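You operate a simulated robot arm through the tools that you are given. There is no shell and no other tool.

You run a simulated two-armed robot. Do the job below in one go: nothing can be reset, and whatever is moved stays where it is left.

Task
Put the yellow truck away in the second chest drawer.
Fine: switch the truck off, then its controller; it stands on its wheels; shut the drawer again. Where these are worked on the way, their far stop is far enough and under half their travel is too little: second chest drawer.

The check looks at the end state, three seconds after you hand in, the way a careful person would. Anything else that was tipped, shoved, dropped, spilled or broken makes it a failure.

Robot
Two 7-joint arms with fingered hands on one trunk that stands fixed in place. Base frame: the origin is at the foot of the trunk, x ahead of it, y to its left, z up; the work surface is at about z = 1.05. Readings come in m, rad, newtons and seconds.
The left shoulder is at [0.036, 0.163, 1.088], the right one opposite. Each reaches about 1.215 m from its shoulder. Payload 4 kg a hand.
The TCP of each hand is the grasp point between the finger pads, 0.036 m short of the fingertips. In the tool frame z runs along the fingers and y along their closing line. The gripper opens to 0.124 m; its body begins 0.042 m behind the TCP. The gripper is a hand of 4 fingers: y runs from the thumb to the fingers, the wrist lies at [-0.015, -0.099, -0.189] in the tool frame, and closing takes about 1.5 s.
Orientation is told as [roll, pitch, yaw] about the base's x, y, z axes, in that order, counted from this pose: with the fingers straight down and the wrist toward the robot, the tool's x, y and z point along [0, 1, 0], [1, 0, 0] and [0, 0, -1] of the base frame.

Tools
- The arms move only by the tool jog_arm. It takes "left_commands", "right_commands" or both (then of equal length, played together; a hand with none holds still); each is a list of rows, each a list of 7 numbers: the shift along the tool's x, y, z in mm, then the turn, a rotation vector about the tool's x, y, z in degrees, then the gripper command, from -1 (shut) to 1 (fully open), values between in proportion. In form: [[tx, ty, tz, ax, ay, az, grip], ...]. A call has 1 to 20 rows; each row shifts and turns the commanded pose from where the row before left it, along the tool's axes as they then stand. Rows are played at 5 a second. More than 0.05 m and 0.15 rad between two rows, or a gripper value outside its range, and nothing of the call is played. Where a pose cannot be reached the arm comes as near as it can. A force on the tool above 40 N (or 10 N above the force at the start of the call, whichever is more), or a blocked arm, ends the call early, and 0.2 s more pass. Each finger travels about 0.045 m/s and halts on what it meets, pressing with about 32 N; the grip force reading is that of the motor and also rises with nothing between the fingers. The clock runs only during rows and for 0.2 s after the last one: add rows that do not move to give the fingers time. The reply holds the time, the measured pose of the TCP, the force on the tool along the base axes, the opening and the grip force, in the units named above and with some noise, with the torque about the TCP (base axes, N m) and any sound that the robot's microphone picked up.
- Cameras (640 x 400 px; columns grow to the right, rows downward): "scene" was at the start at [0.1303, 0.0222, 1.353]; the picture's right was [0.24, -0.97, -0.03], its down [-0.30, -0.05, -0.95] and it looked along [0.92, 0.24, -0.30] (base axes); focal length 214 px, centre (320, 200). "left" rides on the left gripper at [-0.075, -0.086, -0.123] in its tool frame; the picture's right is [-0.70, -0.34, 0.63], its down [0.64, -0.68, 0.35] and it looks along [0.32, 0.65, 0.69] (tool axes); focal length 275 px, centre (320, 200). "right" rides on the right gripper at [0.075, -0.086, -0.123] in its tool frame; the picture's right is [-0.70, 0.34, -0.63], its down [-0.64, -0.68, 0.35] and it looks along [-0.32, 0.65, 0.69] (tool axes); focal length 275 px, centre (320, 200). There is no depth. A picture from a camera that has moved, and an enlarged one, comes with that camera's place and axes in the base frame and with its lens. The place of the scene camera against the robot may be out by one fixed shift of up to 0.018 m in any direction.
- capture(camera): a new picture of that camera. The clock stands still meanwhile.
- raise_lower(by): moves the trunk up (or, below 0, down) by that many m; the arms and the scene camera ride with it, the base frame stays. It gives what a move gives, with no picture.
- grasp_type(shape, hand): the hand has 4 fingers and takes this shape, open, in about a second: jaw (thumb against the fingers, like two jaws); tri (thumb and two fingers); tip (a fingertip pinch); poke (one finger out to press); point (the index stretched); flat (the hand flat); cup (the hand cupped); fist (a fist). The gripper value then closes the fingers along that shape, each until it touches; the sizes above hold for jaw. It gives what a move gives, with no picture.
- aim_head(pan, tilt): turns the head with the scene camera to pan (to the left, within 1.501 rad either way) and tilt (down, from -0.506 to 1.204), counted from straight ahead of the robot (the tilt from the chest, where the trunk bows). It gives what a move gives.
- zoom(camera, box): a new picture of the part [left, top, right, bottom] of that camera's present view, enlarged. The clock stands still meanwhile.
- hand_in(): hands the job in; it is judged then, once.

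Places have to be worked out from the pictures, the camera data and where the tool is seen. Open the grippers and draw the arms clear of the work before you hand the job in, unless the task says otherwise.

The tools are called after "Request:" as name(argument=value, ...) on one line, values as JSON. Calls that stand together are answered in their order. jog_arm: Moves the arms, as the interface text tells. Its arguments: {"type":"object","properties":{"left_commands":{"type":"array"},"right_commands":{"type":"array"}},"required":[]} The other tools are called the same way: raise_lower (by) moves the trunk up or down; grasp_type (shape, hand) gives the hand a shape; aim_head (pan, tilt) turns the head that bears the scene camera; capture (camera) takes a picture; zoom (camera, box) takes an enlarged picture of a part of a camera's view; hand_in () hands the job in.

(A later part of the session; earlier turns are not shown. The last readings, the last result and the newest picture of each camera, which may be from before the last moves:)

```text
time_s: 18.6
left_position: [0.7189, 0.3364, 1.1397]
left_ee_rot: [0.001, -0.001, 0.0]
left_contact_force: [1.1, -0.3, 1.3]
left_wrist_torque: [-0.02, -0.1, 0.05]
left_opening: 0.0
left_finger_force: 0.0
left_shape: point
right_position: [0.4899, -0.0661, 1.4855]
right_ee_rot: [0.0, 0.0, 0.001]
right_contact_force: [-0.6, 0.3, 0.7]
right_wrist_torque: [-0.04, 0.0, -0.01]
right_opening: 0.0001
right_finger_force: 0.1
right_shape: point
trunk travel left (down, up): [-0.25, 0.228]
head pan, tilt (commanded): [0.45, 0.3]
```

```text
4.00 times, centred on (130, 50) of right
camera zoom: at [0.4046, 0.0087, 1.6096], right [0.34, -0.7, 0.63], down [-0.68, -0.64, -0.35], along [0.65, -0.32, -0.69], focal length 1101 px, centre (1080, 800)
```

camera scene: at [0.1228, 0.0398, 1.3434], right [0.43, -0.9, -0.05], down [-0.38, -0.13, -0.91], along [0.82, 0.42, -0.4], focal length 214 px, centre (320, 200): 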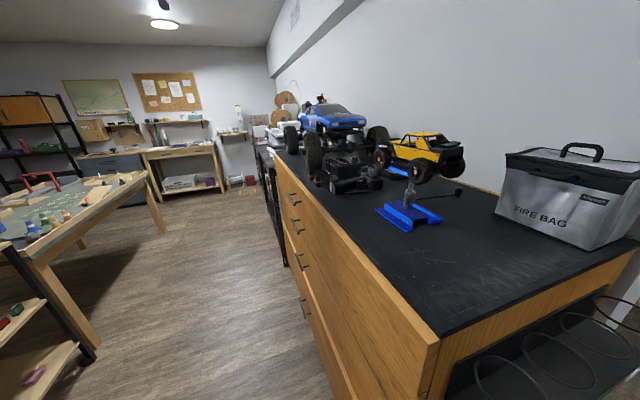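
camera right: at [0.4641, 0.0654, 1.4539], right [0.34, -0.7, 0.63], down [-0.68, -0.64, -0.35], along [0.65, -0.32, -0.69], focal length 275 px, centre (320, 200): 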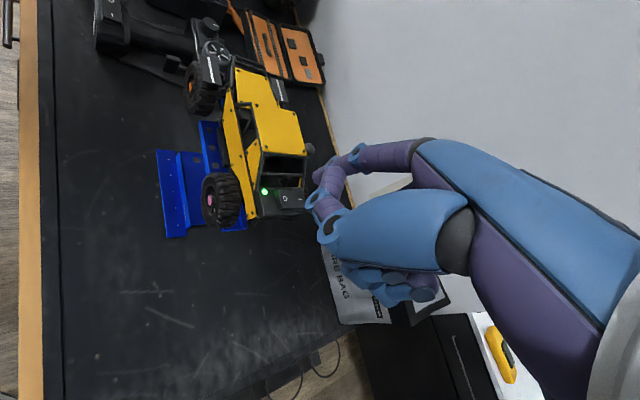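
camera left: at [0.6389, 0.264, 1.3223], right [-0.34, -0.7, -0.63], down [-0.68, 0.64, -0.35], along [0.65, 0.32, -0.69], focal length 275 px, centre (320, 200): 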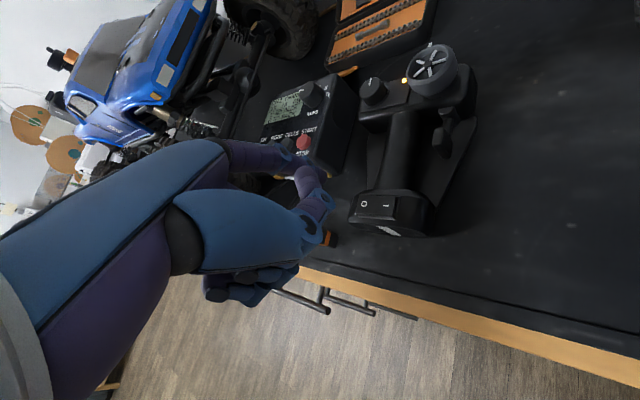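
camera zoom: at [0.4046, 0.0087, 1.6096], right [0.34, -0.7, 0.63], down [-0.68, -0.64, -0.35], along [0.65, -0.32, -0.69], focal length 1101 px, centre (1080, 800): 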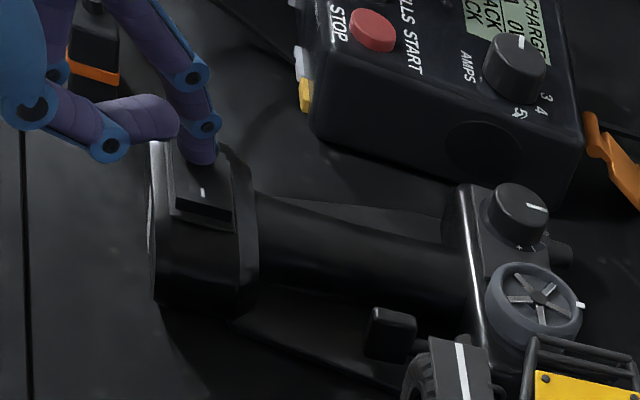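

Contact is light but the rocker looks tipped toward O. I lift off and look.

Request:
jog_arm(left_commands=[[0, 0, -15, 0, 0, 0, 1], [0, 0, -30, 0, 0, 0, 1], [0, 0, -40, 0, 0, 0, 1], [0, 0, 0, 0, 0, 0, 1]])

Request:
zoom(camera="left", box=[320, 20, 500, 260])

Request:
zoom(camera="scene", box=[320, 145, 400, 205])

```text
time_s: 19.6
left_position: [0.7209, 0.3394, 1.222]
left_ee_rot: [-0.002, 0.001, 0.001]
left_contact_force: [0.4, 0.5, 0.5]
left_wrist_torque: [0.0, 0.0, 0.03]
left_opening: 0.0003
left_finger_force: 0.0
left_shape: point
right_position: [0.4901, -0.0663, 1.4864]
right_ee_rot: [0.0, 0.0, -0.002]
right_contact_force: [0.0, -0.4, -0.6]
right_wrist_torque: [0.0, 0.01, 0.02]
right_opening: 0.0
right_finger_force: 0.0
right_shape: point
trunk travel left (down, up): [-0.25, 0.228]
head pan, tilt (commanded): [0.45, 0.3]
```

```text
1.67 times, centred on (410, 140) of left
camera zoom: at [0.6361, 0.2638, 1.3452], right [-0.34, -0.7, -0.63], down [-0.68, 0.64, -0.35], along [0.65, 0.32, -0.69], focal length 459 px, centre (170, 300)
```

zoom: 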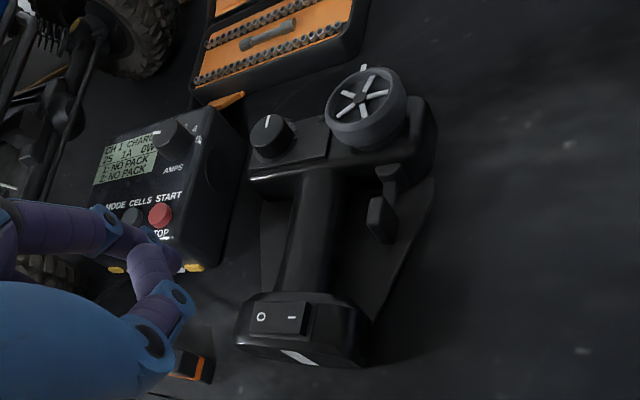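

```text
6.67 times, centred on (360, 175) of scene
camera zoom: at [0.1234, 0.0403, 1.3432], right [0.43, -0.9, -0.05], down [-0.38, -0.13, -0.91], along [0.82, 0.42, -0.4], focal length 1430 px, centre (53, 367)
```

zoom: 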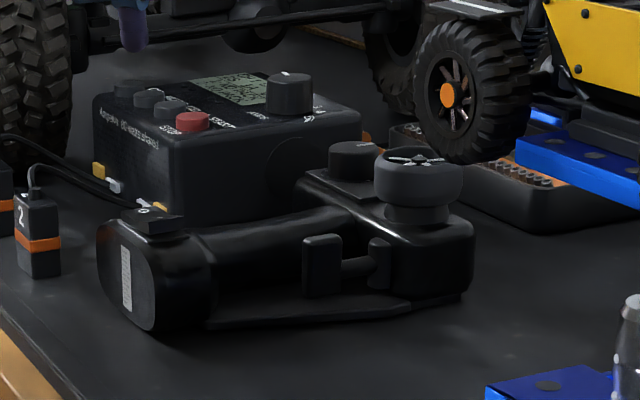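

Both switches are off and both LEDs dark. Now I take the left hand out in front of the drawers, set it to the jaw shape and turn it so the fingers point into the chest and slightly down.

Request:
jog_arm(left_commands=[[0, 0, -30, 0, 0, 0, 1], [37.1, -19.4, 0, 0, 0, 0, 1], [37.1, -19.4, 0, 0, 0, 0, 1], [37.1, -19.4, 0, 0, 0, 0, 1], [37.1, -19.4, 0, 0, 0, 0, 1], [37.1, -19.4, 0, 0, 0, 0, 1], [37.1, -19.4, 0, 0, 0, 0, 1], [37.1, -19.4, 0, 0, 0, 0, 1], [37.1, -19.4, 0, 0, 0, 0, 1], [0, 0, 0, 0, 0, 7.5, 1], [0, 0, 0, 0, 0, 7.5, 1], [0, 0, 0, 0, 0, 7.5, 1], [0, 0, 0, 0, 0, 7.5, 1], [0, 0, 0, 0, 0, 7.5, 1], [0, 0, 0, 0, 0, 7.5, 1], [0, 0, 0, 0, 0, 0, 1]])

Request:
grasp_type(shape="jaw", hand="left")

Request:
jog_arm(left_commands=[[0, 0, 0, -7.5, 0, 0, 1], [0, 0, 0, -7.5, 0, 0, 1], [0, 0, 0, -7.5, 0, 0, 1], [0, 0, 0, -7.5, 0, 0, 1], [0, 0, 0, -7.5, 0, 0, 1], [0, 0, 0, -7.5, 0, 0, 1], [0, 0, 0, 0, 0, 0, 1]])

Request:
capture(camera="left")

Request:
aim_head(pan=0.7, tilt=0.45)

Request:
capture(camera="scene")

```text
time_s: 23.0
left_position: [0.5624, 0.6355, 1.2538]
left_ee_rot: [0.0, -0.001, -0.786]
left_contact_force: [-0.1, -0.3, -0.3]
left_wrist_torque: [0.0, 0.0, -0.02]
left_opening: 0.0
left_finger_force: 0.1
left_shape: point
right_position: [0.4895, -0.0658, 1.4861]
right_ee_rot: [0.0, -0.001, 0.0]
right_contact_force: [-0.1, 0.4, 0.6]
right_wrist_torque: [0.01, 0.0, 0.02]
right_opening: 0.0
right_finger_force: 0.0
right_shape: point
trunk travel left (down, up): [-0.25, 0.228]
head pan, tilt (commanded): [0.45, 0.3]
```

```text
time_s: 23.9
left_position: [0.5636, 0.6336, 1.2541]
left_ee_rot: [-0.001, 0.001, -0.786]
left_contact_force: [0.9, -0.4, 0.2]
left_wrist_torque: [0.0, 0.0, 0.02]
left_opening: 0.1237
left_finger_force: 0.1
left_shape: jaw
right_position: [0.4893, -0.0658, 1.4865]
right_ee_rot: [0.0, -0.001, 0.001]
right_contact_force: [0.5, 0.3, 0.5]
right_wrist_torque: [0.04, 0.01, -0.02]
right_opening: 0.0
right_finger_force: 0.0
right_shape: point
trunk travel left (down, up): [-0.25, 0.228]
head pan, tilt (commanded): [0.45, 0.3]
```

```text
time_s: 25.5
left_position: [0.5636, 0.6329, 1.2549]
left_ee_rot: [0.004, -0.788, -0.787]
left_contact_force: [0.4, -0.1, -0.2]
left_wrist_torque: [0.01, 0.01, 0.01]
left_opening: 0.1237
left_finger_force: 0.0
left_shape: jaw
right_position: [0.4885, -0.0669, 1.4867]
right_ee_rot: [0.002, 0.001, 0.001]
right_contact_force: [-0.1, -0.4, -0.2]
right_wrist_torque: [0.04, -0.02, 0.0]
right_opening: 0.0001
right_finger_force: 0.0
right_shape: point
trunk travel left (down, up): [-0.25, 0.228]
head pan, tilt (commanded): [0.45, 0.3]
```

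```text
taken
camera left: at [0.4064, 0.685, 1.2803], right [-0.34, -0.64, -0.69], down [0.29, 0.62, -0.73], along [0.89, -0.45, -0.03], focal length 275 px, centre (320, 200)
```

left: 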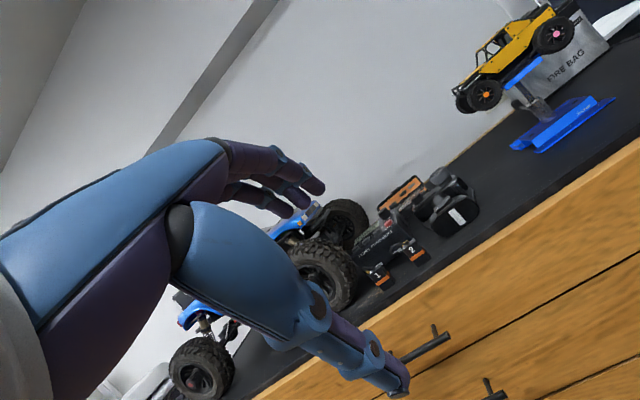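

```text
time_s: 26.3
left_position: [0.564, 0.6348, 1.2534]
left_ee_rot: [0.001, -0.785, -0.785]
left_contact_force: [0.7, 0.2, -0.4]
left_wrist_torque: [0.02, 0.01, -0.01]
left_opening: 0.1239
left_finger_force: 0.1
left_shape: jaw
right_position: [0.4905, -0.0667, 1.487]
right_ee_rot: [0.001, 0.001, 0.0]
right_contact_force: [0.0, -0.1, -0.4]
right_wrist_torque: [0.01, -0.02, 0.0]
right_opening: 0.0
right_finger_force: 0.0
right_shape: point
trunk travel left (down, up): [-0.25, 0.228]
head pan, tilt (commanded): [0.7, 0.45]
```

```text
taken
camera scene: at [0.1076, 0.0586, 1.3313], right [0.64, -0.77, -0.08], down [-0.44, -0.28, -0.85], along [0.63, 0.58, -0.52], focal length 214 px, centre (320, 200)
```

scene: 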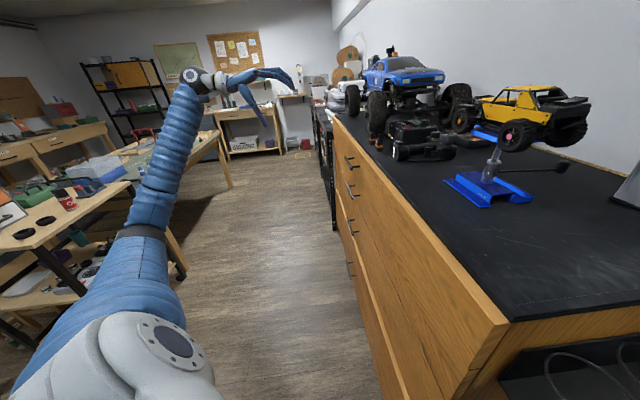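

The hand is turned as intended. I lower it in front of the second handle, keeping about 20 cm clear of the front.

Request:
jog_arm(left_commands=[[15.2, -23.6, 31.4, 0, 0, 0, 1], [15.2, -23.6, 31.4, 0, 0, 0, 1], [15.2, -23.6, 31.4, 0, 0, 0, 1], [15.2, -23.6, 31.4, 0, 0, 0, 1], [15.2, -23.6, 31.4, 0, 0, 0, 1], [15.2, -23.6, 31.4, 0, 0, 0, 1], [15.2, -23.6, 31.4, 0, 0, 0, 1], [15.2, -23.6, 31.4, 0, 0, 0, 1], [15.2, -23.6, 31.4, 0, 0, 0, 1], [0, 0, 0, 0, 0, 0, 1], [0, 0, 0, 0, 0, 0, 1]])

Request:
capture(camera="left")

Request:
zoom(camera="scene", box=[220, 80, 420, 290])

```text
time_s: 28.7
left_position: [0.6939, 0.6962, 0.9051]
left_ee_rot: [-0.001, -0.785, -0.784]
left_contact_force: [-0.5, -0.4, 1.4]
left_wrist_torque: [-0.02, 0.01, 0.0]
left_opening: 0.124
left_finger_force: 0.1
left_shape: jaw
right_position: [0.4895, -0.0673, 1.4862]
right_ee_rot: [0.0, 0.001, 0.0]
right_contact_force: [-0.1, -0.6, 0.7]
right_wrist_torque: [0.0, 0.01, 0.0]
right_opening: 0.0002
right_finger_force: 0.0
right_shape: point
trunk travel left (down, up): [-0.25, 0.228]
head pan, tilt (commanded): [0.7, 0.45]
```

```text
taken
camera left: at [0.5376, 0.7474, 0.9308], right [-0.34, -0.64, -0.69], down [0.29, 0.62, -0.73], along [0.89, -0.45, -0.03], focal length 275 px, centre (320, 200)
```

left: 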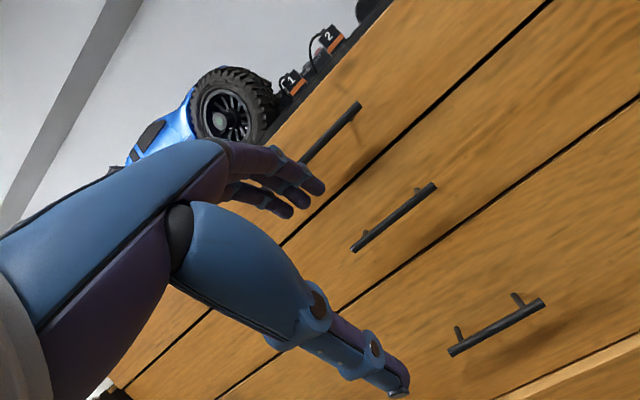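

```text
1.90 times, centred on (320, 185) of scene
camera zoom: at [0.1078, 0.0587, 1.3312], right [0.64, -0.76, -0.08], down [-0.44, -0.28, -0.85], along [0.63, 0.58, -0.52], focal length 408 px, centre (320, 229)
```

zoom: 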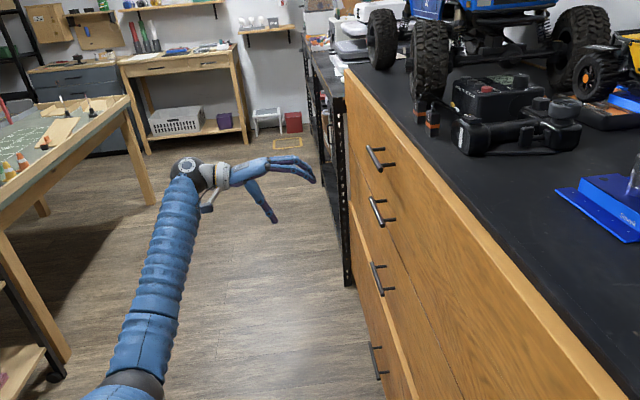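

The second handle is clearly seen below drawer 1's seam: bar centre about e=0.976, n=0.213, z=0.836 (base [0.841, 0.540, 0.836]). I pitch the fingers to nearly horizontal and lower to bar height.

Request:
jog_arm(left_commands=[[0, 0, 0, -8, 0, 0, 1], [0, 0, 0, -8, 0, 0, 1], [0, 0, 0, -8, 0, 0, 1], [0, 0, 0, -8, 0, 0, 1], [0, 0, 0, -8, 0, 0, 1], [0, 0, 0, 0, 0, 0, 1], [-3, -35, 0, 0, 0, 0, 1], [-4, -34, 0, 0, 0, 0, 1], [0, 0, 0, 0, 0, 0, 1], [0, 0, 0, 0, 0, 0, 1]])

Request:
capture(camera="left")

Request:
zoom(camera="scene", box=[220, 80, 420, 290])

```text
time_s: 30.9
left_position: [0.6869, 0.6927, 0.8339]
left_ee_rot: [-0.004, -1.485, -0.782]
left_contact_force: [-0.1, 0.6, -0.5]
left_wrist_torque: [0.02, 0.04, 0.01]
left_opening: 0.1237
left_finger_force: 0.0
left_shape: jaw
right_position: [0.4907, -0.0667, 1.4854]
right_ee_rot: [0.001, 0.0, 0.001]
right_contact_force: [0.0, -0.5, -0.4]
right_wrist_torque: [-0.02, -0.01, -0.06]
right_opening: 0.0003
right_finger_force: 0.0
right_shape: point
trunk travel left (down, up): [-0.25, 0.228]
head pan, tilt (commanded): [0.7, 0.45]
```

```text
taken
camera left: at [0.5426, 0.7323, 0.7592], right [-0.07, -0.92, -0.39], down [0.66, 0.25, -0.71], along [0.75, -0.3, 0.59], focal length 275 px, centre (320, 200)
```

left: 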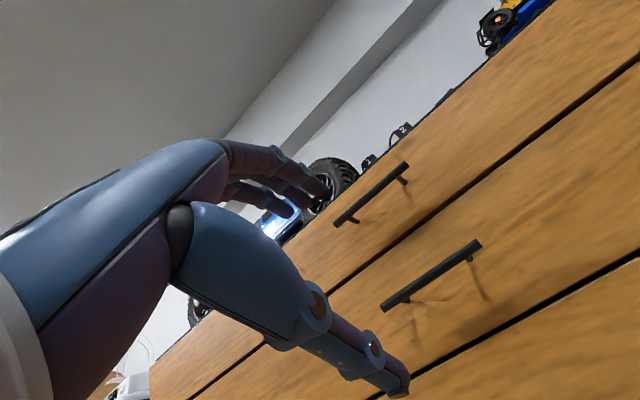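

```text
1.90 times, centred on (320, 185) of scene
camera zoom: at [0.1076, 0.0586, 1.3312], right [0.64, -0.76, -0.08], down [-0.44, -0.28, -0.85], along [0.63, 0.58, -0.52], focal length 408 px, centre (320, 229)
```

zoom: 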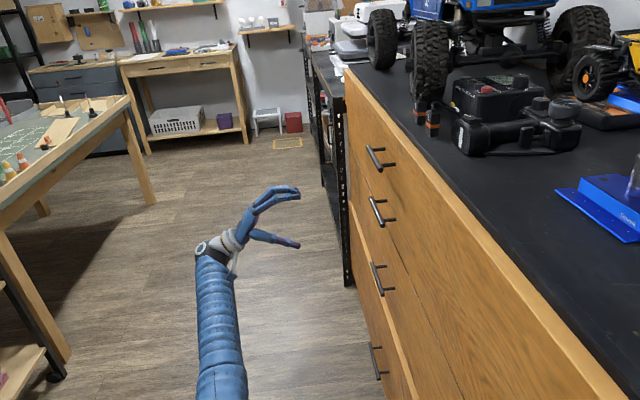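

The bar's position is confirmed from this view, level with the hand. I move straight in along the chest's normal until the bar is between thumb and fingers.

Request:
jog_arm(left_commands=[[0, 3.9, 40.2, 0, 0, 0, 1], [0, 3.9, 40.2, 0, 0, 0, 1], [0, 3.9, 40.2, 0, 0, 0, 1], [0, 3.9, 40.2, 0, 0, 0, 1], [0, 3.0, 30, 0, 0, 0, 1], [0, 0, 0, 0, 0, 0, 1]])

Request:
capture(camera="left")

Request:
zoom(camera="scene", box=[280, 100, 400, 220])

```text
time_s: 32.3
left_position: [0.8217, 0.5594, 0.8354]
left_ee_rot: [-0.002, -1.484, -0.784]
left_contact_force: [-0.4, 1.1, -0.4]
left_wrist_torque: [0.02, -0.02, 0.0]
left_opening: 0.1237
left_finger_force: 0.0
left_shape: jaw
right_position: [0.4895, -0.0658, 1.4868]
right_ee_rot: [0.0, -0.001, 0.001]
right_contact_force: [0.7, 0.2, -0.9]
right_wrist_torque: [-0.01, 0.01, -0.01]
right_opening: 0.0
right_finger_force: 0.2
right_shape: point
trunk travel left (down, up): [-0.25, 0.228]
head pan, tilt (commanded): [0.7, 0.45]
```

```text
taken
camera left: at [0.6767, 0.5981, 0.7618], right [-0.07, -0.92, -0.39], down [0.66, 0.25, -0.71], along [0.75, -0.3, 0.59], focal length 275 px, centre (320, 200)
```

left: 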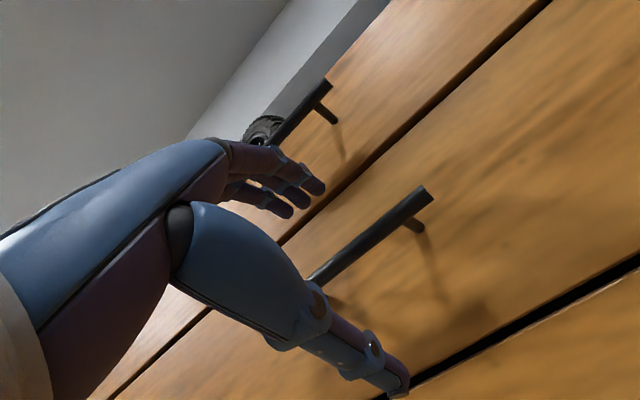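

```text
3.33 times, centred on (340, 160) of scene
camera zoom: at [0.1075, 0.0586, 1.3313], right [0.64, -0.76, -0.08], down [-0.44, -0.28, -0.85], along [0.63, 0.58, -0.52], focal length 715 px, centre (253, 333)
```

zoom: 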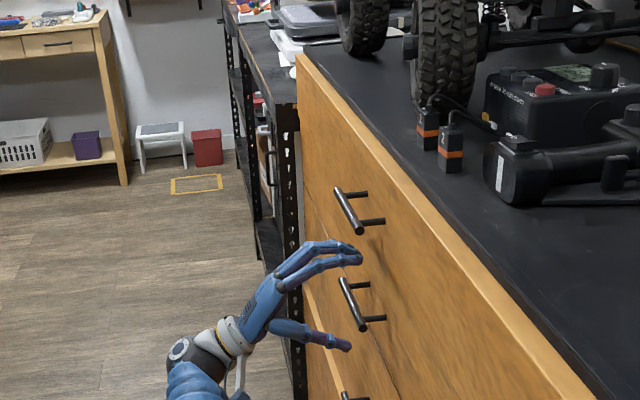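

The bar lies between the spread fingers but near their tips. I go 13 mm deeper and close.

Request:
jog_arm(left_commands=[[0, 1.1, 13, 0, 0, 0, 1], [0, 0, 0, 0, 0, 0, 1], [0, 0, 0, 0, 0, 0, -1], [0, 0, 0, 0, 0, 0, -1], [0, 0, 0, 0, 0, 0, -1], [0, 0, 0, 0, 0, 0, -1], [0, 0, 0, 0, 0, 0, -1], [0, 0, 0, 0, 0, 0, -1], [0, 0, 0, 0, 0, 0, -1], [0, 0, 0, 0, 0, 0, -1], [0, 0, 0, 0, 0, 0, -1]])

Request:
capture(camera="left")

Request:
zoom(camera="scene", box=[280, 100, 400, 220])

```text
time_s: 34.7
left_position: [0.8311, 0.549, 0.8352]
left_ee_rot: [-0.021, -1.481, -0.764]
left_contact_force: [1.4, -0.6, -8.1]
left_wrist_torque: [0.01, -0.04, -0.05]
left_opening: 0.004
left_finger_force: 31.7
left_shape: jaw
right_position: [0.4899, -0.0663, 1.4856]
right_ee_rot: [0.0, 0.003, 0.0]
right_contact_force: [0.0, 0.3, 0.1]
right_wrist_torque: [-0.03, 0.02, -0.01]
right_opening: 0.0
right_finger_force: 0.1
right_shape: point
trunk travel left (down, up): [-0.25, 0.228]
head pan, tilt (commanded): [0.7, 0.45]
```

```text
taken
camera left: at [0.6862, 0.5877, 0.7603], right [-0.07, -0.92, -0.39], down [0.66, 0.25, -0.71], along [0.75, -0.3, 0.59], focal length 275 px, centre (320, 200)
```

left: 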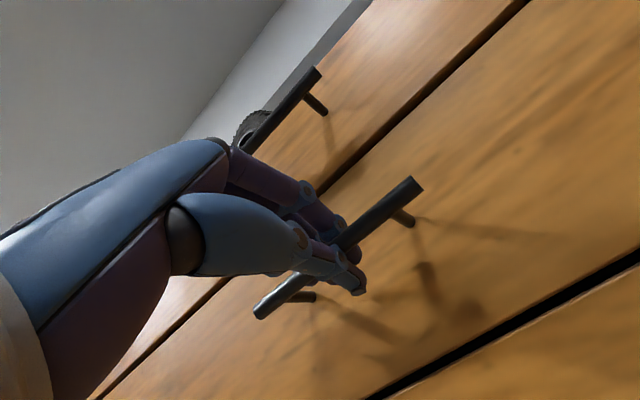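

```text
3.33 times, centred on (340, 160) of scene
camera zoom: at [0.1083, 0.0586, 1.331], right [0.64, -0.76, -0.08], down [-0.44, -0.28, -0.85], along [0.63, 0.58, -0.52], focal length 715 px, centre (253, 333)
```

zoom: 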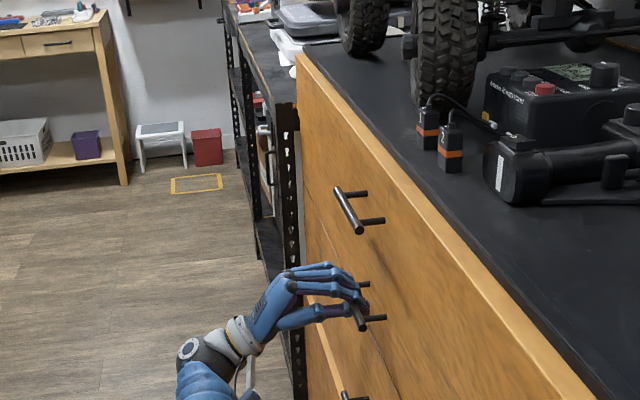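

The bar is held (grip 31.7 N). I pull the drawer outward about 10 cm and check.

Request:
jog_arm(left_commands=[[0, -0.9, -10, 0, 0, 0, -1], [0, -1.7, -20, 0, 0, 0, -1], [0, -1.7, -20, 0, 0, 0, -1], [0, -1.7, -20, 0, 0, 0, -1], [0, -1.7, -20, 0, 0, 0, -1], [0, -0.9, -10, 0, 0, 0, -1], [0, 0, 0, 0, 0, 0, -1]])

Request:
capture(camera="scene")

```text
time_s: 36.3
left_position: [0.7594, 0.6208, 0.8341]
left_ee_rot: [-0.018, -1.484, -0.767]
left_contact_force: [1.5, 1.5, -10.9]
left_wrist_torque: [0.07, -0.01, -0.04]
left_opening: 0.0041
left_finger_force: 32.0
left_shape: jaw
right_position: [0.4904, -0.0649, 1.4869]
right_ee_rot: [0.0, 0.002, -0.001]
right_contact_force: [0.1, 0.4, 0.2]
right_wrist_torque: [0.01, 0.01, -0.03]
right_opening: 0.0002
right_finger_force: 0.1
right_shape: point
trunk travel left (down, up): [-0.25, 0.228]
head pan, tilt (commanded): [0.7, 0.45]
```

```text
taken
camera scene: at [0.1086, 0.0593, 1.3311], right [0.64, -0.76, -0.08], down [-0.44, -0.28, -0.85], along [0.63, 0.58, -0.52], focal length 214 px, centre (320, 200)
```

scene: 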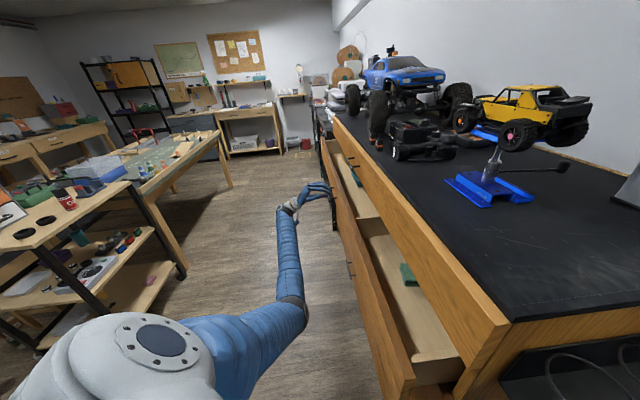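

The drawer slides out with the hand. I pull another 6 cm and watch the elbow against the drawer front.

Request:
jog_arm(left_commands=[[0, -1.7, -20, 0, 0, 0, -1], [0, -1.7, -20, 0, 0, 0, -1], [0, -1.7, -20, 0, 0, 0, -1], [0, 0, 0, 0, 0, 0, -1]])

Request:
aim_head(pan=0.8, tilt=0.85)

Request:
capture(camera="scene")

```text
time_s: 37.3
left_position: [0.7163, 0.6649, 0.8356]
left_ee_rot: [-0.018, -1.483, -0.764]
left_contact_force: [-1.9, 1.6, -16.5]
left_wrist_torque: [0.16, 0.06, -0.06]
left_opening: 0.0044
left_finger_force: 32.3
left_shape: jaw
right_position: [0.4924, -0.0652, 1.4855]
right_ee_rot: [-0.001, 0.002, 0.0]
right_contact_force: [0.2, -0.8, -0.5]
right_wrist_torque: [0.04, 0.02, -0.04]
right_opening: 0.0
right_finger_force: 0.1
right_shape: point
trunk travel left (down, up): [-0.25, 0.228]
head pan, tilt (commanded): [0.7, 0.45]
```

```text
time_s: 38.2
left_position: [0.7166, 0.664, 0.8357]
left_ee_rot: [-0.021, -1.484, -0.764]
left_contact_force: [-0.8, 2.2, -16.1]
left_wrist_torque: [0.15, 0.03, -0.07]
left_opening: 0.0041
left_finger_force: 32.3
left_shape: jaw
right_position: [0.4898, -0.0656, 1.4858]
right_ee_rot: [-0.001, 0.002, 0.0]
right_contact_force: [-0.4, 0.1, 0.7]
right_wrist_torque: [0.01, -0.02, 0.02]
right_opening: 0.0
right_finger_force: 0.1
right_shape: point
trunk travel left (down, up): [-0.25, 0.228]
head pan, tilt (commanded): [0.799, 0.85]
```

```text
taken
camera scene: at [0.0887, 0.0564, 1.2989], right [0.71, -0.7, -0.09], down [-0.6, -0.54, -0.59], along [0.36, 0.47, -0.8], focal length 214 px, centre (320, 200)
```

scene: 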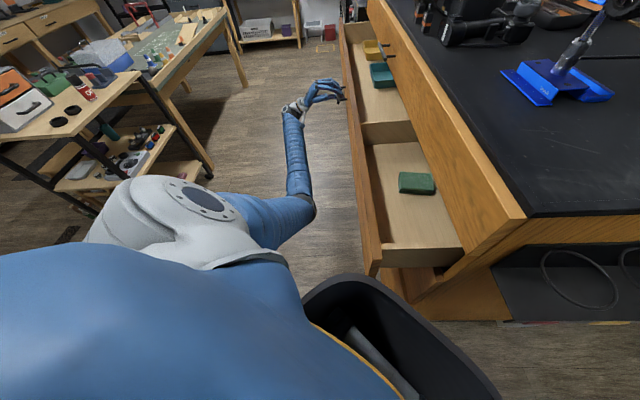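

The drawer is out about 16 cm; the elbow still has room. I ease the hand down 2 mm (it is pulled down with 16 N) and pull another 6 cm.

Request:
jog_arm(left_commands=[[0, -2, 0, 0, 0, 0, -1], [0, -1.7, -20, 0, 0, 0, -1], [0, -1.7, -20, 0, 0, 0, -1], [0, -1.7, -20, 0, 0, 0, -1], [0, 0, 0, 0, 0, 0, -1]])

Request:
capture(camera="scene")

```text
time_s: 39.4
left_position: [0.6729, 0.7066, 0.8333]
left_ee_rot: [0.0, -1.483, -0.782]
left_contact_force: [5.4, 8.2, 2.7]
left_wrist_torque: [-0.09, -0.09, 0.1]
left_opening: 0.0028
left_finger_force: 32.0
left_shape: jaw
right_position: [0.4909, -0.0653, 1.4866]
right_ee_rot: [0.0, 0.0, 0.0]
right_contact_force: [0.1, -0.4, -0.4]
right_wrist_torque: [0.01, -0.01, -0.03]
right_opening: 0.0001
right_finger_force: 0.0
right_shape: point
trunk travel left (down, up): [-0.25, 0.228]
head pan, tilt (commanded): [0.799, 0.85]
```

```text
taken
camera scene: at [0.0879, 0.0556, 1.2991], right [0.71, -0.7, -0.09], down [-0.6, -0.54, -0.59], along [0.36, 0.47, -0.8], focal length 214 px, centre (320, 200)
```

scene: 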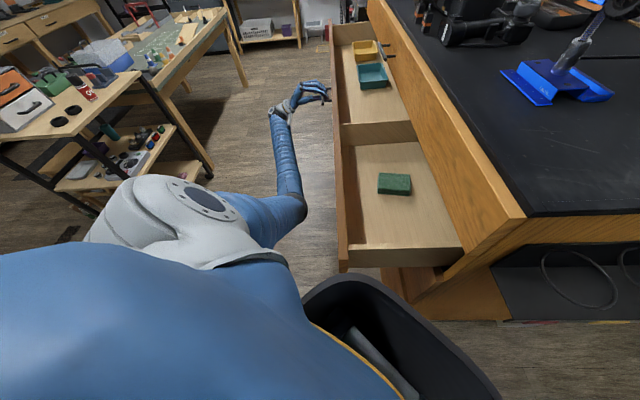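

The grip opening and hand attitude changed slightly; I check whether the hand still holds the bar.

Request:
capture(camera="left")

Request:
zoom(camera="scene", box=[240, 50, 400, 150])

Request:
zoom(camera="scene", box=[320, 20, 480, 280])

```text
taken
camera left: at [0.5278, 0.745, 0.7586], right [-0.06, -0.92, -0.39], down [0.66, 0.26, -0.71], along [0.75, -0.3, 0.59], focal length 275 px, centre (320, 200)
```

left: 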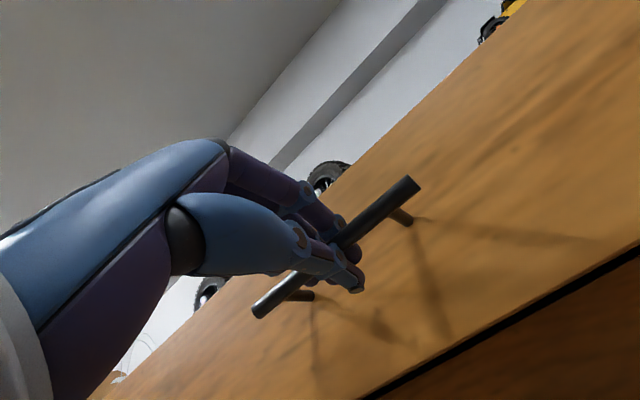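

```text
4.00 times, centred on (320, 100) of scene
camera zoom: at [0.0879, 0.0556, 1.2991], right [0.71, -0.7, -0.09], down [-0.6, -0.54, -0.59], along [0.36, 0.47, -0.8], focal length 858 px, centre (320, 600)
```

zoom: 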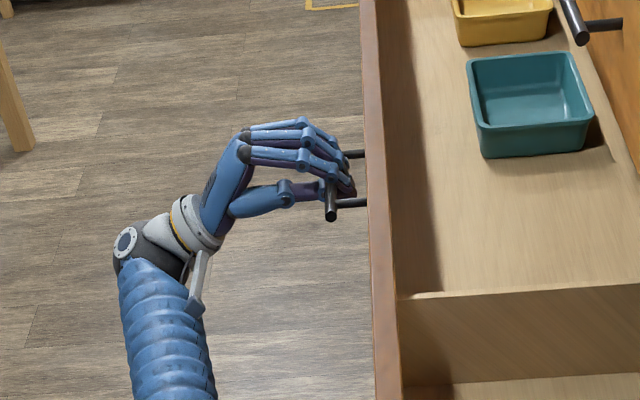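

```text
1.54 times, centred on (400, 150) of scene
camera zoom: at [0.0879, 0.0556, 1.2991], right [0.71, -0.7, -0.09], down [-0.6, -0.54, -0.59], along [0.36, 0.47, -0.8], focal length 330 px, centre (197, 277)
```

zoom: 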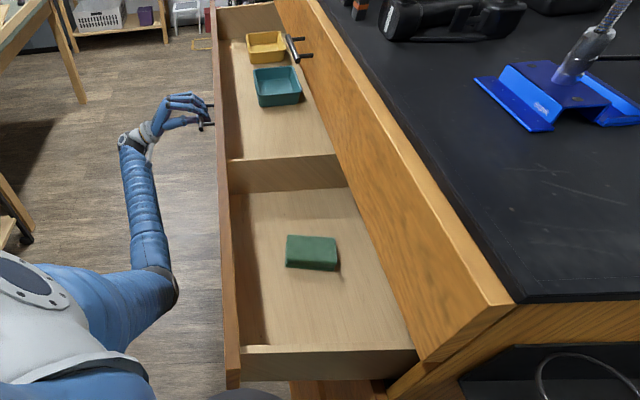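

Still held; the drawer is out about 22 cm with two boxes in the far bay and a green block in the near bay. I pull on toward its far stop.

Request:
jog_arm(left_commands=[[0, -1.3, -15, 0, 0, 0, -1], [0, -1.3, -15, 0, 0, 0, -1], [0, -1.3, -15, 0, 0, 0, -1], [0, -1.3, -15, 0, 0, 0, -1], [0, 0, 0, 0, 0, 0, -1]])

Request:
capture(camera="scene")

```text
time_s: 40.6
left_position: [0.6311, 0.7487, 0.8334]
left_ee_rot: [-0.019, -1.484, -0.766]
left_contact_force: [-8.0, -5.7, -10.8]
left_wrist_torque: [0.11, -0.06, -0.26]
left_opening: 0.003
left_finger_force: 31.8
left_shape: jaw
right_position: [0.4901, -0.0667, 1.4865]
right_ee_rot: [0.002, -0.001, 0.001]
right_contact_force: [0.3, -0.7, 0.2]
right_wrist_torque: [0.0, -0.01, -0.01]
right_opening: 0.0
right_finger_force: 0.1
right_shape: point
trunk travel left (down, up): [-0.25, 0.228]
head pan, tilt (commanded): [0.799, 0.85]
```

```text
taken
camera scene: at [0.0877, 0.0557, 1.2989], right [0.71, -0.7, -0.09], down [-0.6, -0.54, -0.59], along [0.36, 0.47, -0.8], focal length 214 px, centre (320, 200)
```

scene: 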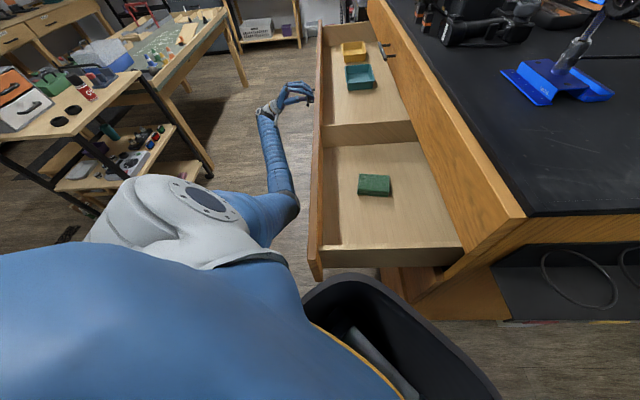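

The drawer is out about 28 cm – well past half of a 0.5 m deep chest – and the elbow is nearing the drawer front, so I stop here. I release the bar and back the hand away from it.

Request:
jog_arm(left_commands=[[0, 0, 0, 0, 0, 0, 1], [0, 0, 0, 0, 0, 0, 1], [0, 0, 0, 0, 0, 0, 1], [0, 0, 0, 0, 0, 0, 1], [0, 0, 0, 0, 0, 0, 1], [0, 0, 0, 0, 0, 0, 1], [0, 0, 0, 0, 0, 0, 1], [0, 0, 0, 0, 0, 0, 1], [0, -1.7, -20, 0, 0, 0, 1], [0, -1.7, -20, 0, 0, 0, 1], [0, -1.7, -20, 0, 0, 0, 1], [0, -1.7, -20, 0, 0, 0, 1], [0, 0, 0, 0, 0, 0, 1]])

Request:
capture(camera="scene")

Request:
capture(camera="left")

```text
time_s: 43.4
left_position: [0.5768, 0.8038, 0.8359]
left_ee_rot: [-0.003, -1.484, -0.78]
left_contact_force: [0.6, 0.7, 0.0]
left_wrist_torque: [-0.01, 0.01, 0.0]
left_opening: 0.1238
left_finger_force: 0.0
left_shape: jaw
right_position: [0.4889, -0.0668, 1.4853]
right_ee_rot: [0.0, -0.001, 0.0]
right_contact_force: [-0.7, 0.2, -1.0]
right_wrist_torque: [-0.04, 0.0, 0.01]
right_opening: 0.0
right_finger_force: 0.1
right_shape: point
trunk travel left (down, up): [-0.25, 0.228]
head pan, tilt (commanded): [0.799, 0.85]
```

```text
taken
camera scene: at [0.0877, 0.0552, 1.299], right [0.71, -0.7, -0.09], down [-0.6, -0.54, -0.59], along [0.36, 0.47, -0.8], focal length 214 px, centre (320, 200)
```

scene: 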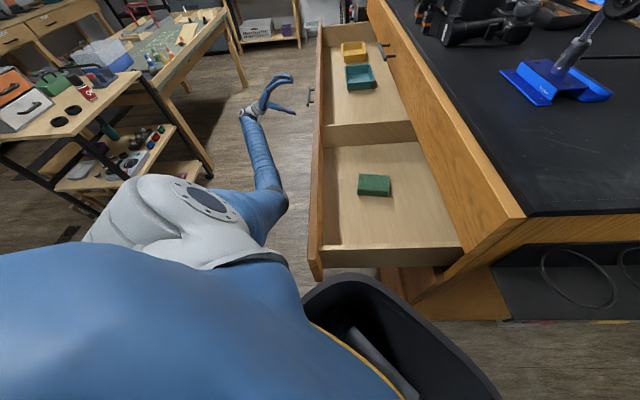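

```text
taken
camera left: at [0.432, 0.8432, 0.7598], right [-0.07, -0.92, -0.39], down [0.66, 0.25, -0.71], along [0.75, -0.3, 0.59], focal length 275 px, centre (320, 200)
```

left: 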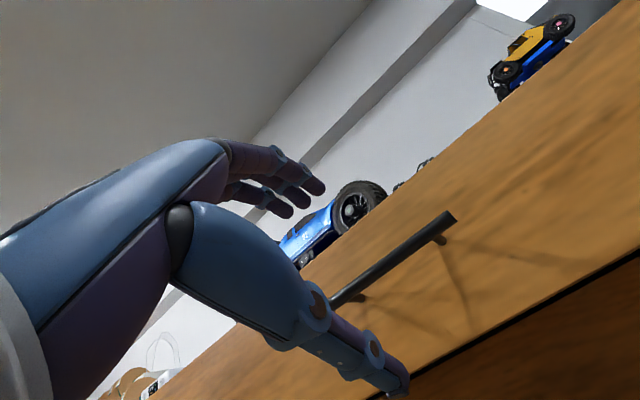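

The left hand is free and the drawer holds its place. I raise the left arm well clear and turn its fingers down again, so its camera can survey the drawer; the far bay's near part looks empty and is where I plan to set the truck.

Request:
jog_arm(left_commands=[[0, 39.8, -3.5, 0, 0, 0, 1], [0, 39.8, -3.5, 0, 0, 0, 1], [0, 39.8, -3.5, 0, 0, 0, 1], [0, 39.8, -3.5, 0, 0, 0, 1], [0, 39.8, -3.5, 0, 0, 0, 1], [0, 39.8, -3.5, 0, 0, 0, 1], [0, 39.8, -3.5, 0, 0, 0, 1], [0, 39.8, -3.5, 0, 0, 0, 1], [0, 39.8, -3.5, 0, 0, 0, 1], [0, 0, 0, 8.5, 0, 0, 1], [0, 0, 0, 8.5, 0, 0, 1], [0, 0, 0, 8.5, 0, 0, 1], [0, 0, 0, 8.5, 0, 0, 1], [0, 0, 0, 8.5, 0, 0, 1], [0, 0, 0, 8.5, 0, 0, 1], [0, 0, 0, 8.5, 0, 0, 1], [0, 0, 0, 8.5, 0, 0, 1], [0, 0, 0, 8.5, 0, 0, 1], [0, 0, 0, 8.5, 0, 0, 1], [0, 0, 0, 0, 0, 0, 1]])

Request:
capture(camera="left")

Request:
capture(camera="scene")

```text
time_s: 47.6
left_position: [0.5753, 0.8064, 1.1945]
left_ee_rot: [-0.001, 0.003, -0.786]
left_contact_force: [0.0, 1.0, 0.0]
left_wrist_torque: [-0.02, 0.0, 0.01]
left_opening: 0.1238
left_finger_force: 0.0
left_shape: jaw
right_position: [0.4897, -0.0669, 1.4861]
right_ee_rot: [0.0, 0.0, 0.0]
right_contact_force: [-0.1, -0.1, 0.1]
right_wrist_torque: [0.01, 0.01, 0.01]
right_opening: 0.0
right_finger_force: 0.1
right_shape: point
trunk travel left (down, up): [-0.25, 0.228]
head pan, tilt (commanded): [0.799, 0.85]
```

```text
taken
camera left: at [0.4617, 0.8146, 1.3175], right [-0.73, -0.25, -0.63], down [-0.03, 0.94, -0.35], along [0.68, -0.24, -0.69], focal length 275 px, centre (320, 200)
```

left: 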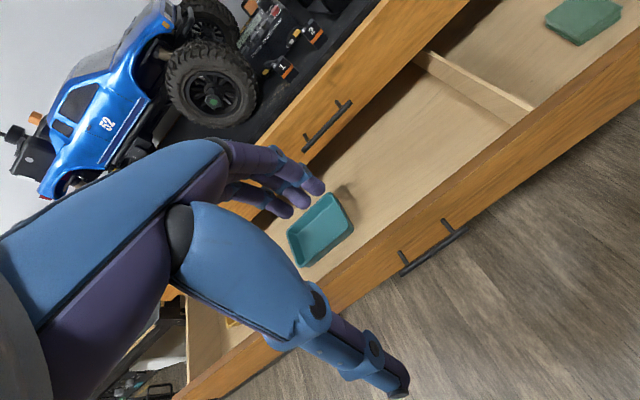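

```text
taken
camera scene: at [0.088, 0.0559, 1.2989], right [0.71, -0.7, -0.09], down [-0.6, -0.54, -0.59], along [0.36, 0.47, -0.8], focal length 214 px, centre (320, 200)
```

scene: 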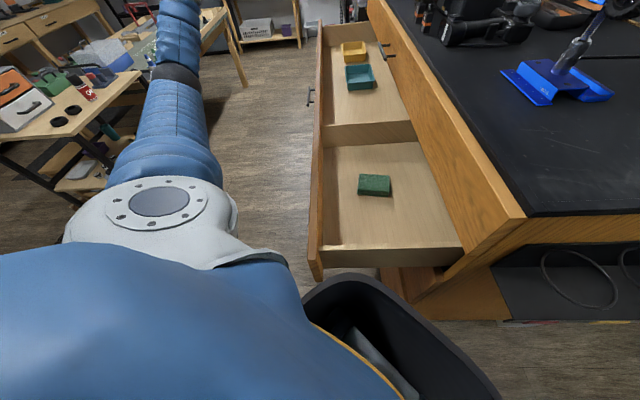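

This view shows the free floor between the divider (e≈0.73) and the teal box (e≈1.09). I zoom to measure floor depth and front panel thickness.

Request:
zoom(camera="left", box=[280, 20, 560, 290])

Request:
zoom(camera="scene", box=[300, 20, 480, 290])

```text
1.48 times, centred on (420, 155) of left
camera zoom: at [0.4617, 0.8146, 1.3175], right [-0.73, -0.25, -0.63], down [-0.03, 0.94, -0.35], along [0.68, -0.24, -0.69], focal length 408 px, centre (172, 267)
```

zoom: 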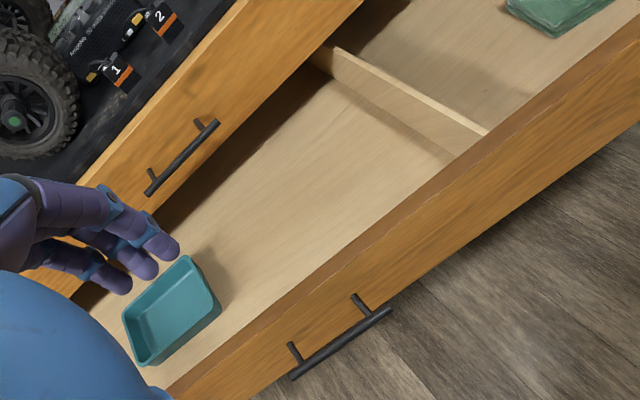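

```text
1.48 times, centred on (390, 155) of scene
camera zoom: at [0.088, 0.0559, 1.2989], right [0.71, -0.7, -0.09], down [-0.6, -0.54, -0.59], along [0.36, 0.47, -0.8], focal length 318 px, centre (216, 267)
```

zoom: 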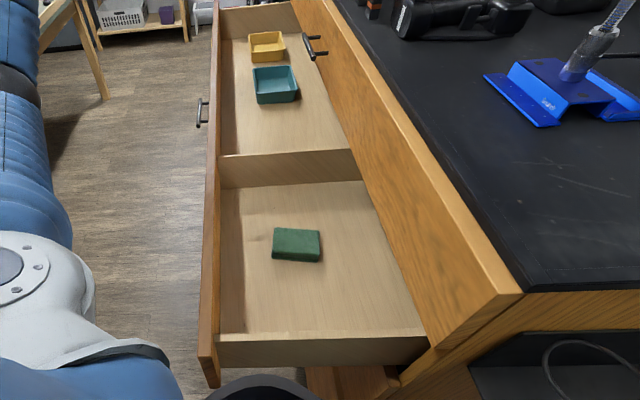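

Free floor is roughly e 0.73–1.09, n 0–0.25. Now I bring the left hand (fingers down, closing across the truck's width) up and over toward the truck, and draw the right hand further back.

Request:
jog_arm(left_commands=[[0, 0, -45, 0, 0, 0, 1], [0, 0, -45, 0, 0, 0, 1], [0, 0, -45, 0, 0, 0, 1], [0, 0, -45, 0, 0, 0, 1], [0, 0, -45, 0, 0, 0, 1], [-26.3, 35.2, 0, 0, 0, 0, 1], [-26.3, 35.2, 0, 0, 0, 0, 1], [-26.3, 35.2, 0, 0, 0, 0, 1], [-26.3, 35.2, 0, 0, 0, 0, 1], [-26.3, 35.2, 0, 0, 0, 0, 1], [-26.3, 35.2, 0, 0, 0, 0, 1], [-26.3, 35.2, 0, 0, 0, 0, 1], [-26.3, 35.2, 0, 0, 0, 0, 1], [-26.3, 35.2, 0, 0, 0, 0, 1], [-26.3, 35.2, 0, 0, 0, 0, 1], [-26.3, 35.2, 0, 0, 0, 0, 1], [0, 0, 0, 0, 0, 0, 1]], right_commands=[[-30, -20, 0, 0, 0, 0, 1], [-30, -20, 0, 0, 0, 0, 1], [-30, -20, 0, 0, 0, 0, 1], [-30, -20, 0, 0, 0, 0, 1], [-30, -20, 0, 0, 0, 0, 1], [0, 0, 0, 0, 0, 0, 1], [0, 0, 0, 0, 0, 0, 1], [0, 0, 0, 0, 0, 0, 1], [0, 0, 0, 0, 0, 0, 1], [0, 0, 0, 0, 0, 0, 1], [0, 0, 0, 0, 0, 0, 1], [0, 0, 0, 0, 0, 0, 1], [0, 0, 0, 0, 0, 0, 1], [0, 0, 0, 0, 0, 0, 1], [0, 0, 0, 0, 0, 0, 1], [0, 0, 0, 0, 0, 0, 1], [0, 0, 0, 0, 0, 0, 1]])

Request:
aim_head(pan=0.15, tilt=0.25)

Request:
capture(camera="scene")

Request:
capture(camera="left")

```text
time_s: 51.2
left_position: [0.6441, 0.3289, 1.4199]
left_ee_rot: [0.0, -0.003, -0.784]
left_contact_force: [-0.5, 0.7, 0.0]
left_wrist_torque: [-0.02, -0.03, 0.02]
left_opening: 0.1242
left_finger_force: 0.1
left_shape: jaw
right_position: [0.391, -0.2118, 1.4873]
right_ee_rot: [-0.001, 0.0, -0.001]
right_contact_force: [-0.9, 0.4, 0.2]
right_wrist_torque: [0.01, -0.03, 0.0]
right_opening: 0.0
right_finger_force: 0.0
right_shape: point
trunk travel left (down, up): [-0.25, 0.228]
head pan, tilt (commanded): [0.799, 0.85]
```

```text
time_s: 52.2
left_position: [0.6453, 0.3272, 1.4203]
left_ee_rot: [0.0, 0.002, -0.787]
left_contact_force: [-0.4, 0.7, 0.1]
left_wrist_torque: [-0.01, -0.01, 0.02]
left_opening: 0.1238
left_finger_force: 0.0
left_shape: jaw
right_position: [0.3911, -0.2126, 1.4871]
right_ee_rot: [0.001, 0.002, 0.001]
right_contact_force: [0.9, -0.8, -0.2]
right_wrist_torque: [-0.02, -0.02, 0.02]
right_opening: 0.0
right_finger_force: 0.0
right_shape: point
trunk travel left (down, up): [-0.25, 0.228]
head pan, tilt (commanded): [0.15, 0.25]
```

```text
taken
camera scene: at [0.1318, 0.0132, 1.3469], right [0.15, -0.99, -0.02], down [-0.36, -0.04, -0.93], along [0.92, 0.15, -0.37], focal length 214 px, centre (320, 200)
```

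scene: 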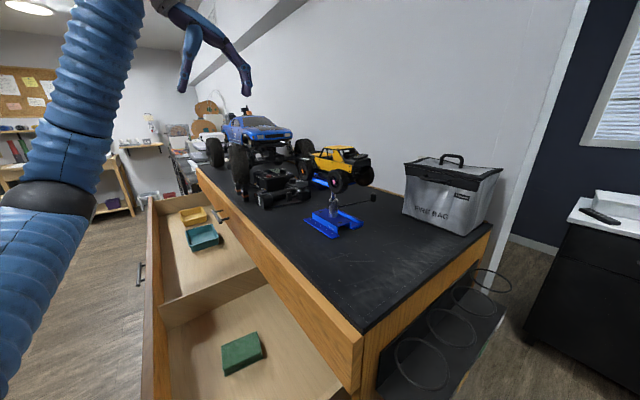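

```text
taken
camera left: at [0.5318, 0.3354, 1.5427], right [-0.73, -0.25, -0.63], down [-0.03, 0.94, -0.35], along [0.68, -0.24, -0.69], focal length 275 px, centre (320, 200)
```

left: 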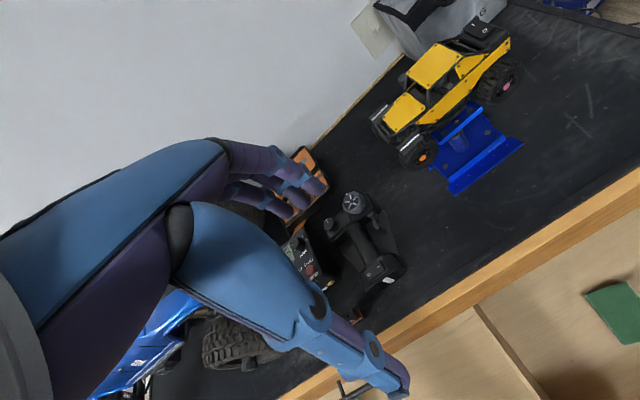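

Zoom on the truck from the left camera to fix its centre line before going over it.

Request:
zoom(camera="left", box=[350, 0, 550, 200])

Request:
zoom(camera="scene", box=[290, 130, 390, 250])

```text
2.00 times, centred on (450, 100) of left
camera zoom: at [0.5318, 0.3354, 1.5427], right [-0.73, -0.25, -0.63], down [-0.03, 0.94, -0.35], along [0.68, -0.24, -0.69], focal length 551 px, centre (60, 400)
```

zoom: 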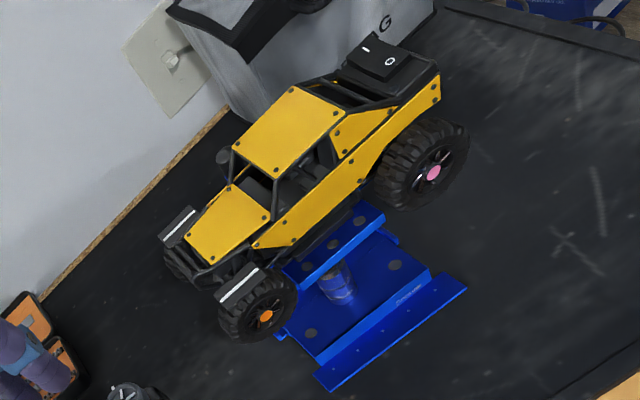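

```text
3.33 times, centred on (340, 190) of scene
camera zoom: at [0.1318, 0.0132, 1.3469], right [0.15, -0.99, -0.02], down [-0.36, -0.04, -0.93], along [0.92, 0.15, -0.37], focal length 715 px, centre (253, 233)
```

zoom: 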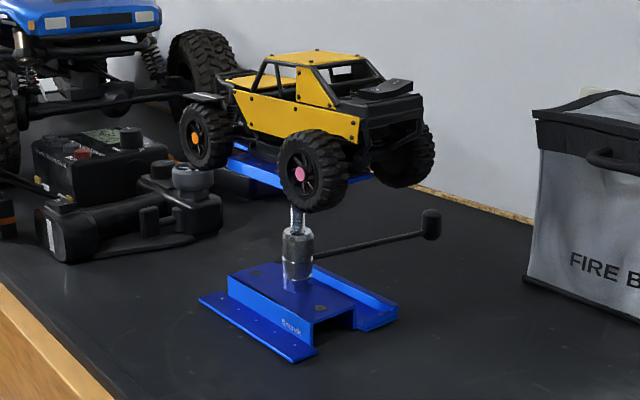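

Truck centre: e≈0.533 (midway between axles), n≈0.432, roof at z≈1.277, body panel at z≈1.222–1.245. I move the hand over it at safe height.

Request:
jog_arm(left_commands=[[-25.8, 34.5, 0, 0, 0, 0, 1], [-25.8, 34.5, 0, 0, 0, 0, 1], [-25.8, 34.5, 0, 0, 0, 0, 1], [-25.8, 34.5, 0, 0, 0, 0, 1], [-25.8, 34.5, 0, 0, 0, 0, 1], [-25.8, 34.5, 0, 0, 0, 0, 1], [0, 0, 30, 0, 0, 0, 1], [0, 0, 30, 0, 0, 0, 1], [0, 0, 0, 0, 0, 0, 1], [0, 0, 0, 0, 0, 0, 1]])

Request:
capture(camera="left")

Request:
zoom(camera="scene", box=[280, 90, 400, 230])

Request:
capture(camera="right")

```text
time_s: 54.4
left_position: [0.684, 0.0738, 1.3625]
left_ee_rot: [0.0, -0.001, -0.783]
left_contact_force: [0.9, -0.3, 0.0]
left_wrist_torque: [0.0, 0.0, -0.04]
left_opening: 0.124
left_finger_force: 0.0
left_shape: jaw
right_position: [0.392, -0.2118, 1.4863]
right_ee_rot: [0.001, 0.0, 0.0]
right_contact_force: [0.4, 0.1, 0.3]
right_wrist_torque: [-0.03, 0.07, 0.02]
right_opening: 0.0
right_finger_force: 0.1
right_shape: point
trunk travel left (down, up): [-0.25, 0.228]
head pan, tilt (commanded): [0.15, 0.25]
```

```text
taken
camera left: at [0.5704, 0.0802, 1.4836], right [-0.73, -0.25, -0.63], down [-0.03, 0.94, -0.35], along [0.68, -0.24, -0.69], focal length 275 px, centre (320, 200)
```

left: 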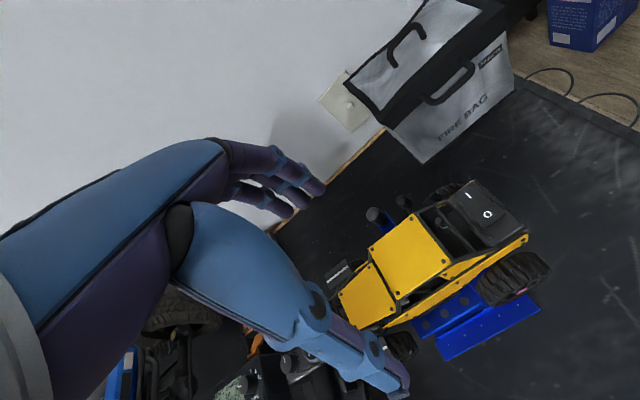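

```text
2.86 times, centred on (340, 160) of scene
camera zoom: at [0.1321, 0.0131, 1.347], right [0.15, -0.99, -0.02], down [-0.36, -0.04, -0.93], along [0.92, 0.15, -0.37], focal length 613 px, centre (263, 314)
```

zoom: 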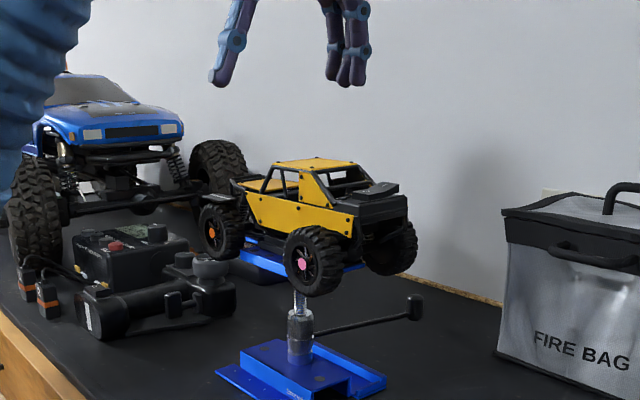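

```text
taken
camera right: at [0.307, -0.1375, 1.6095], right [0.34, -0.7, 0.63], down [-0.68, -0.64, -0.35], along [0.65, -0.32, -0.69], focal length 275 px, centre (320, 200)
```

right: 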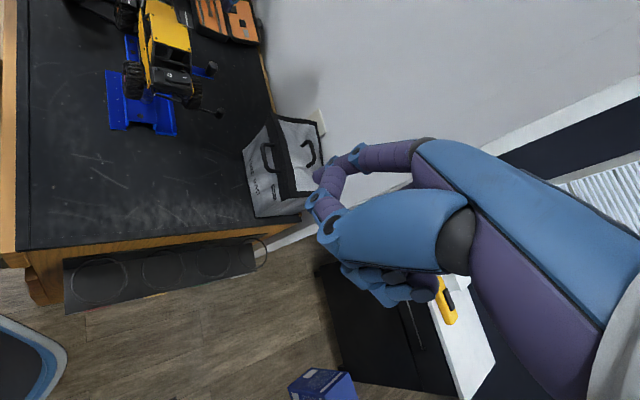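

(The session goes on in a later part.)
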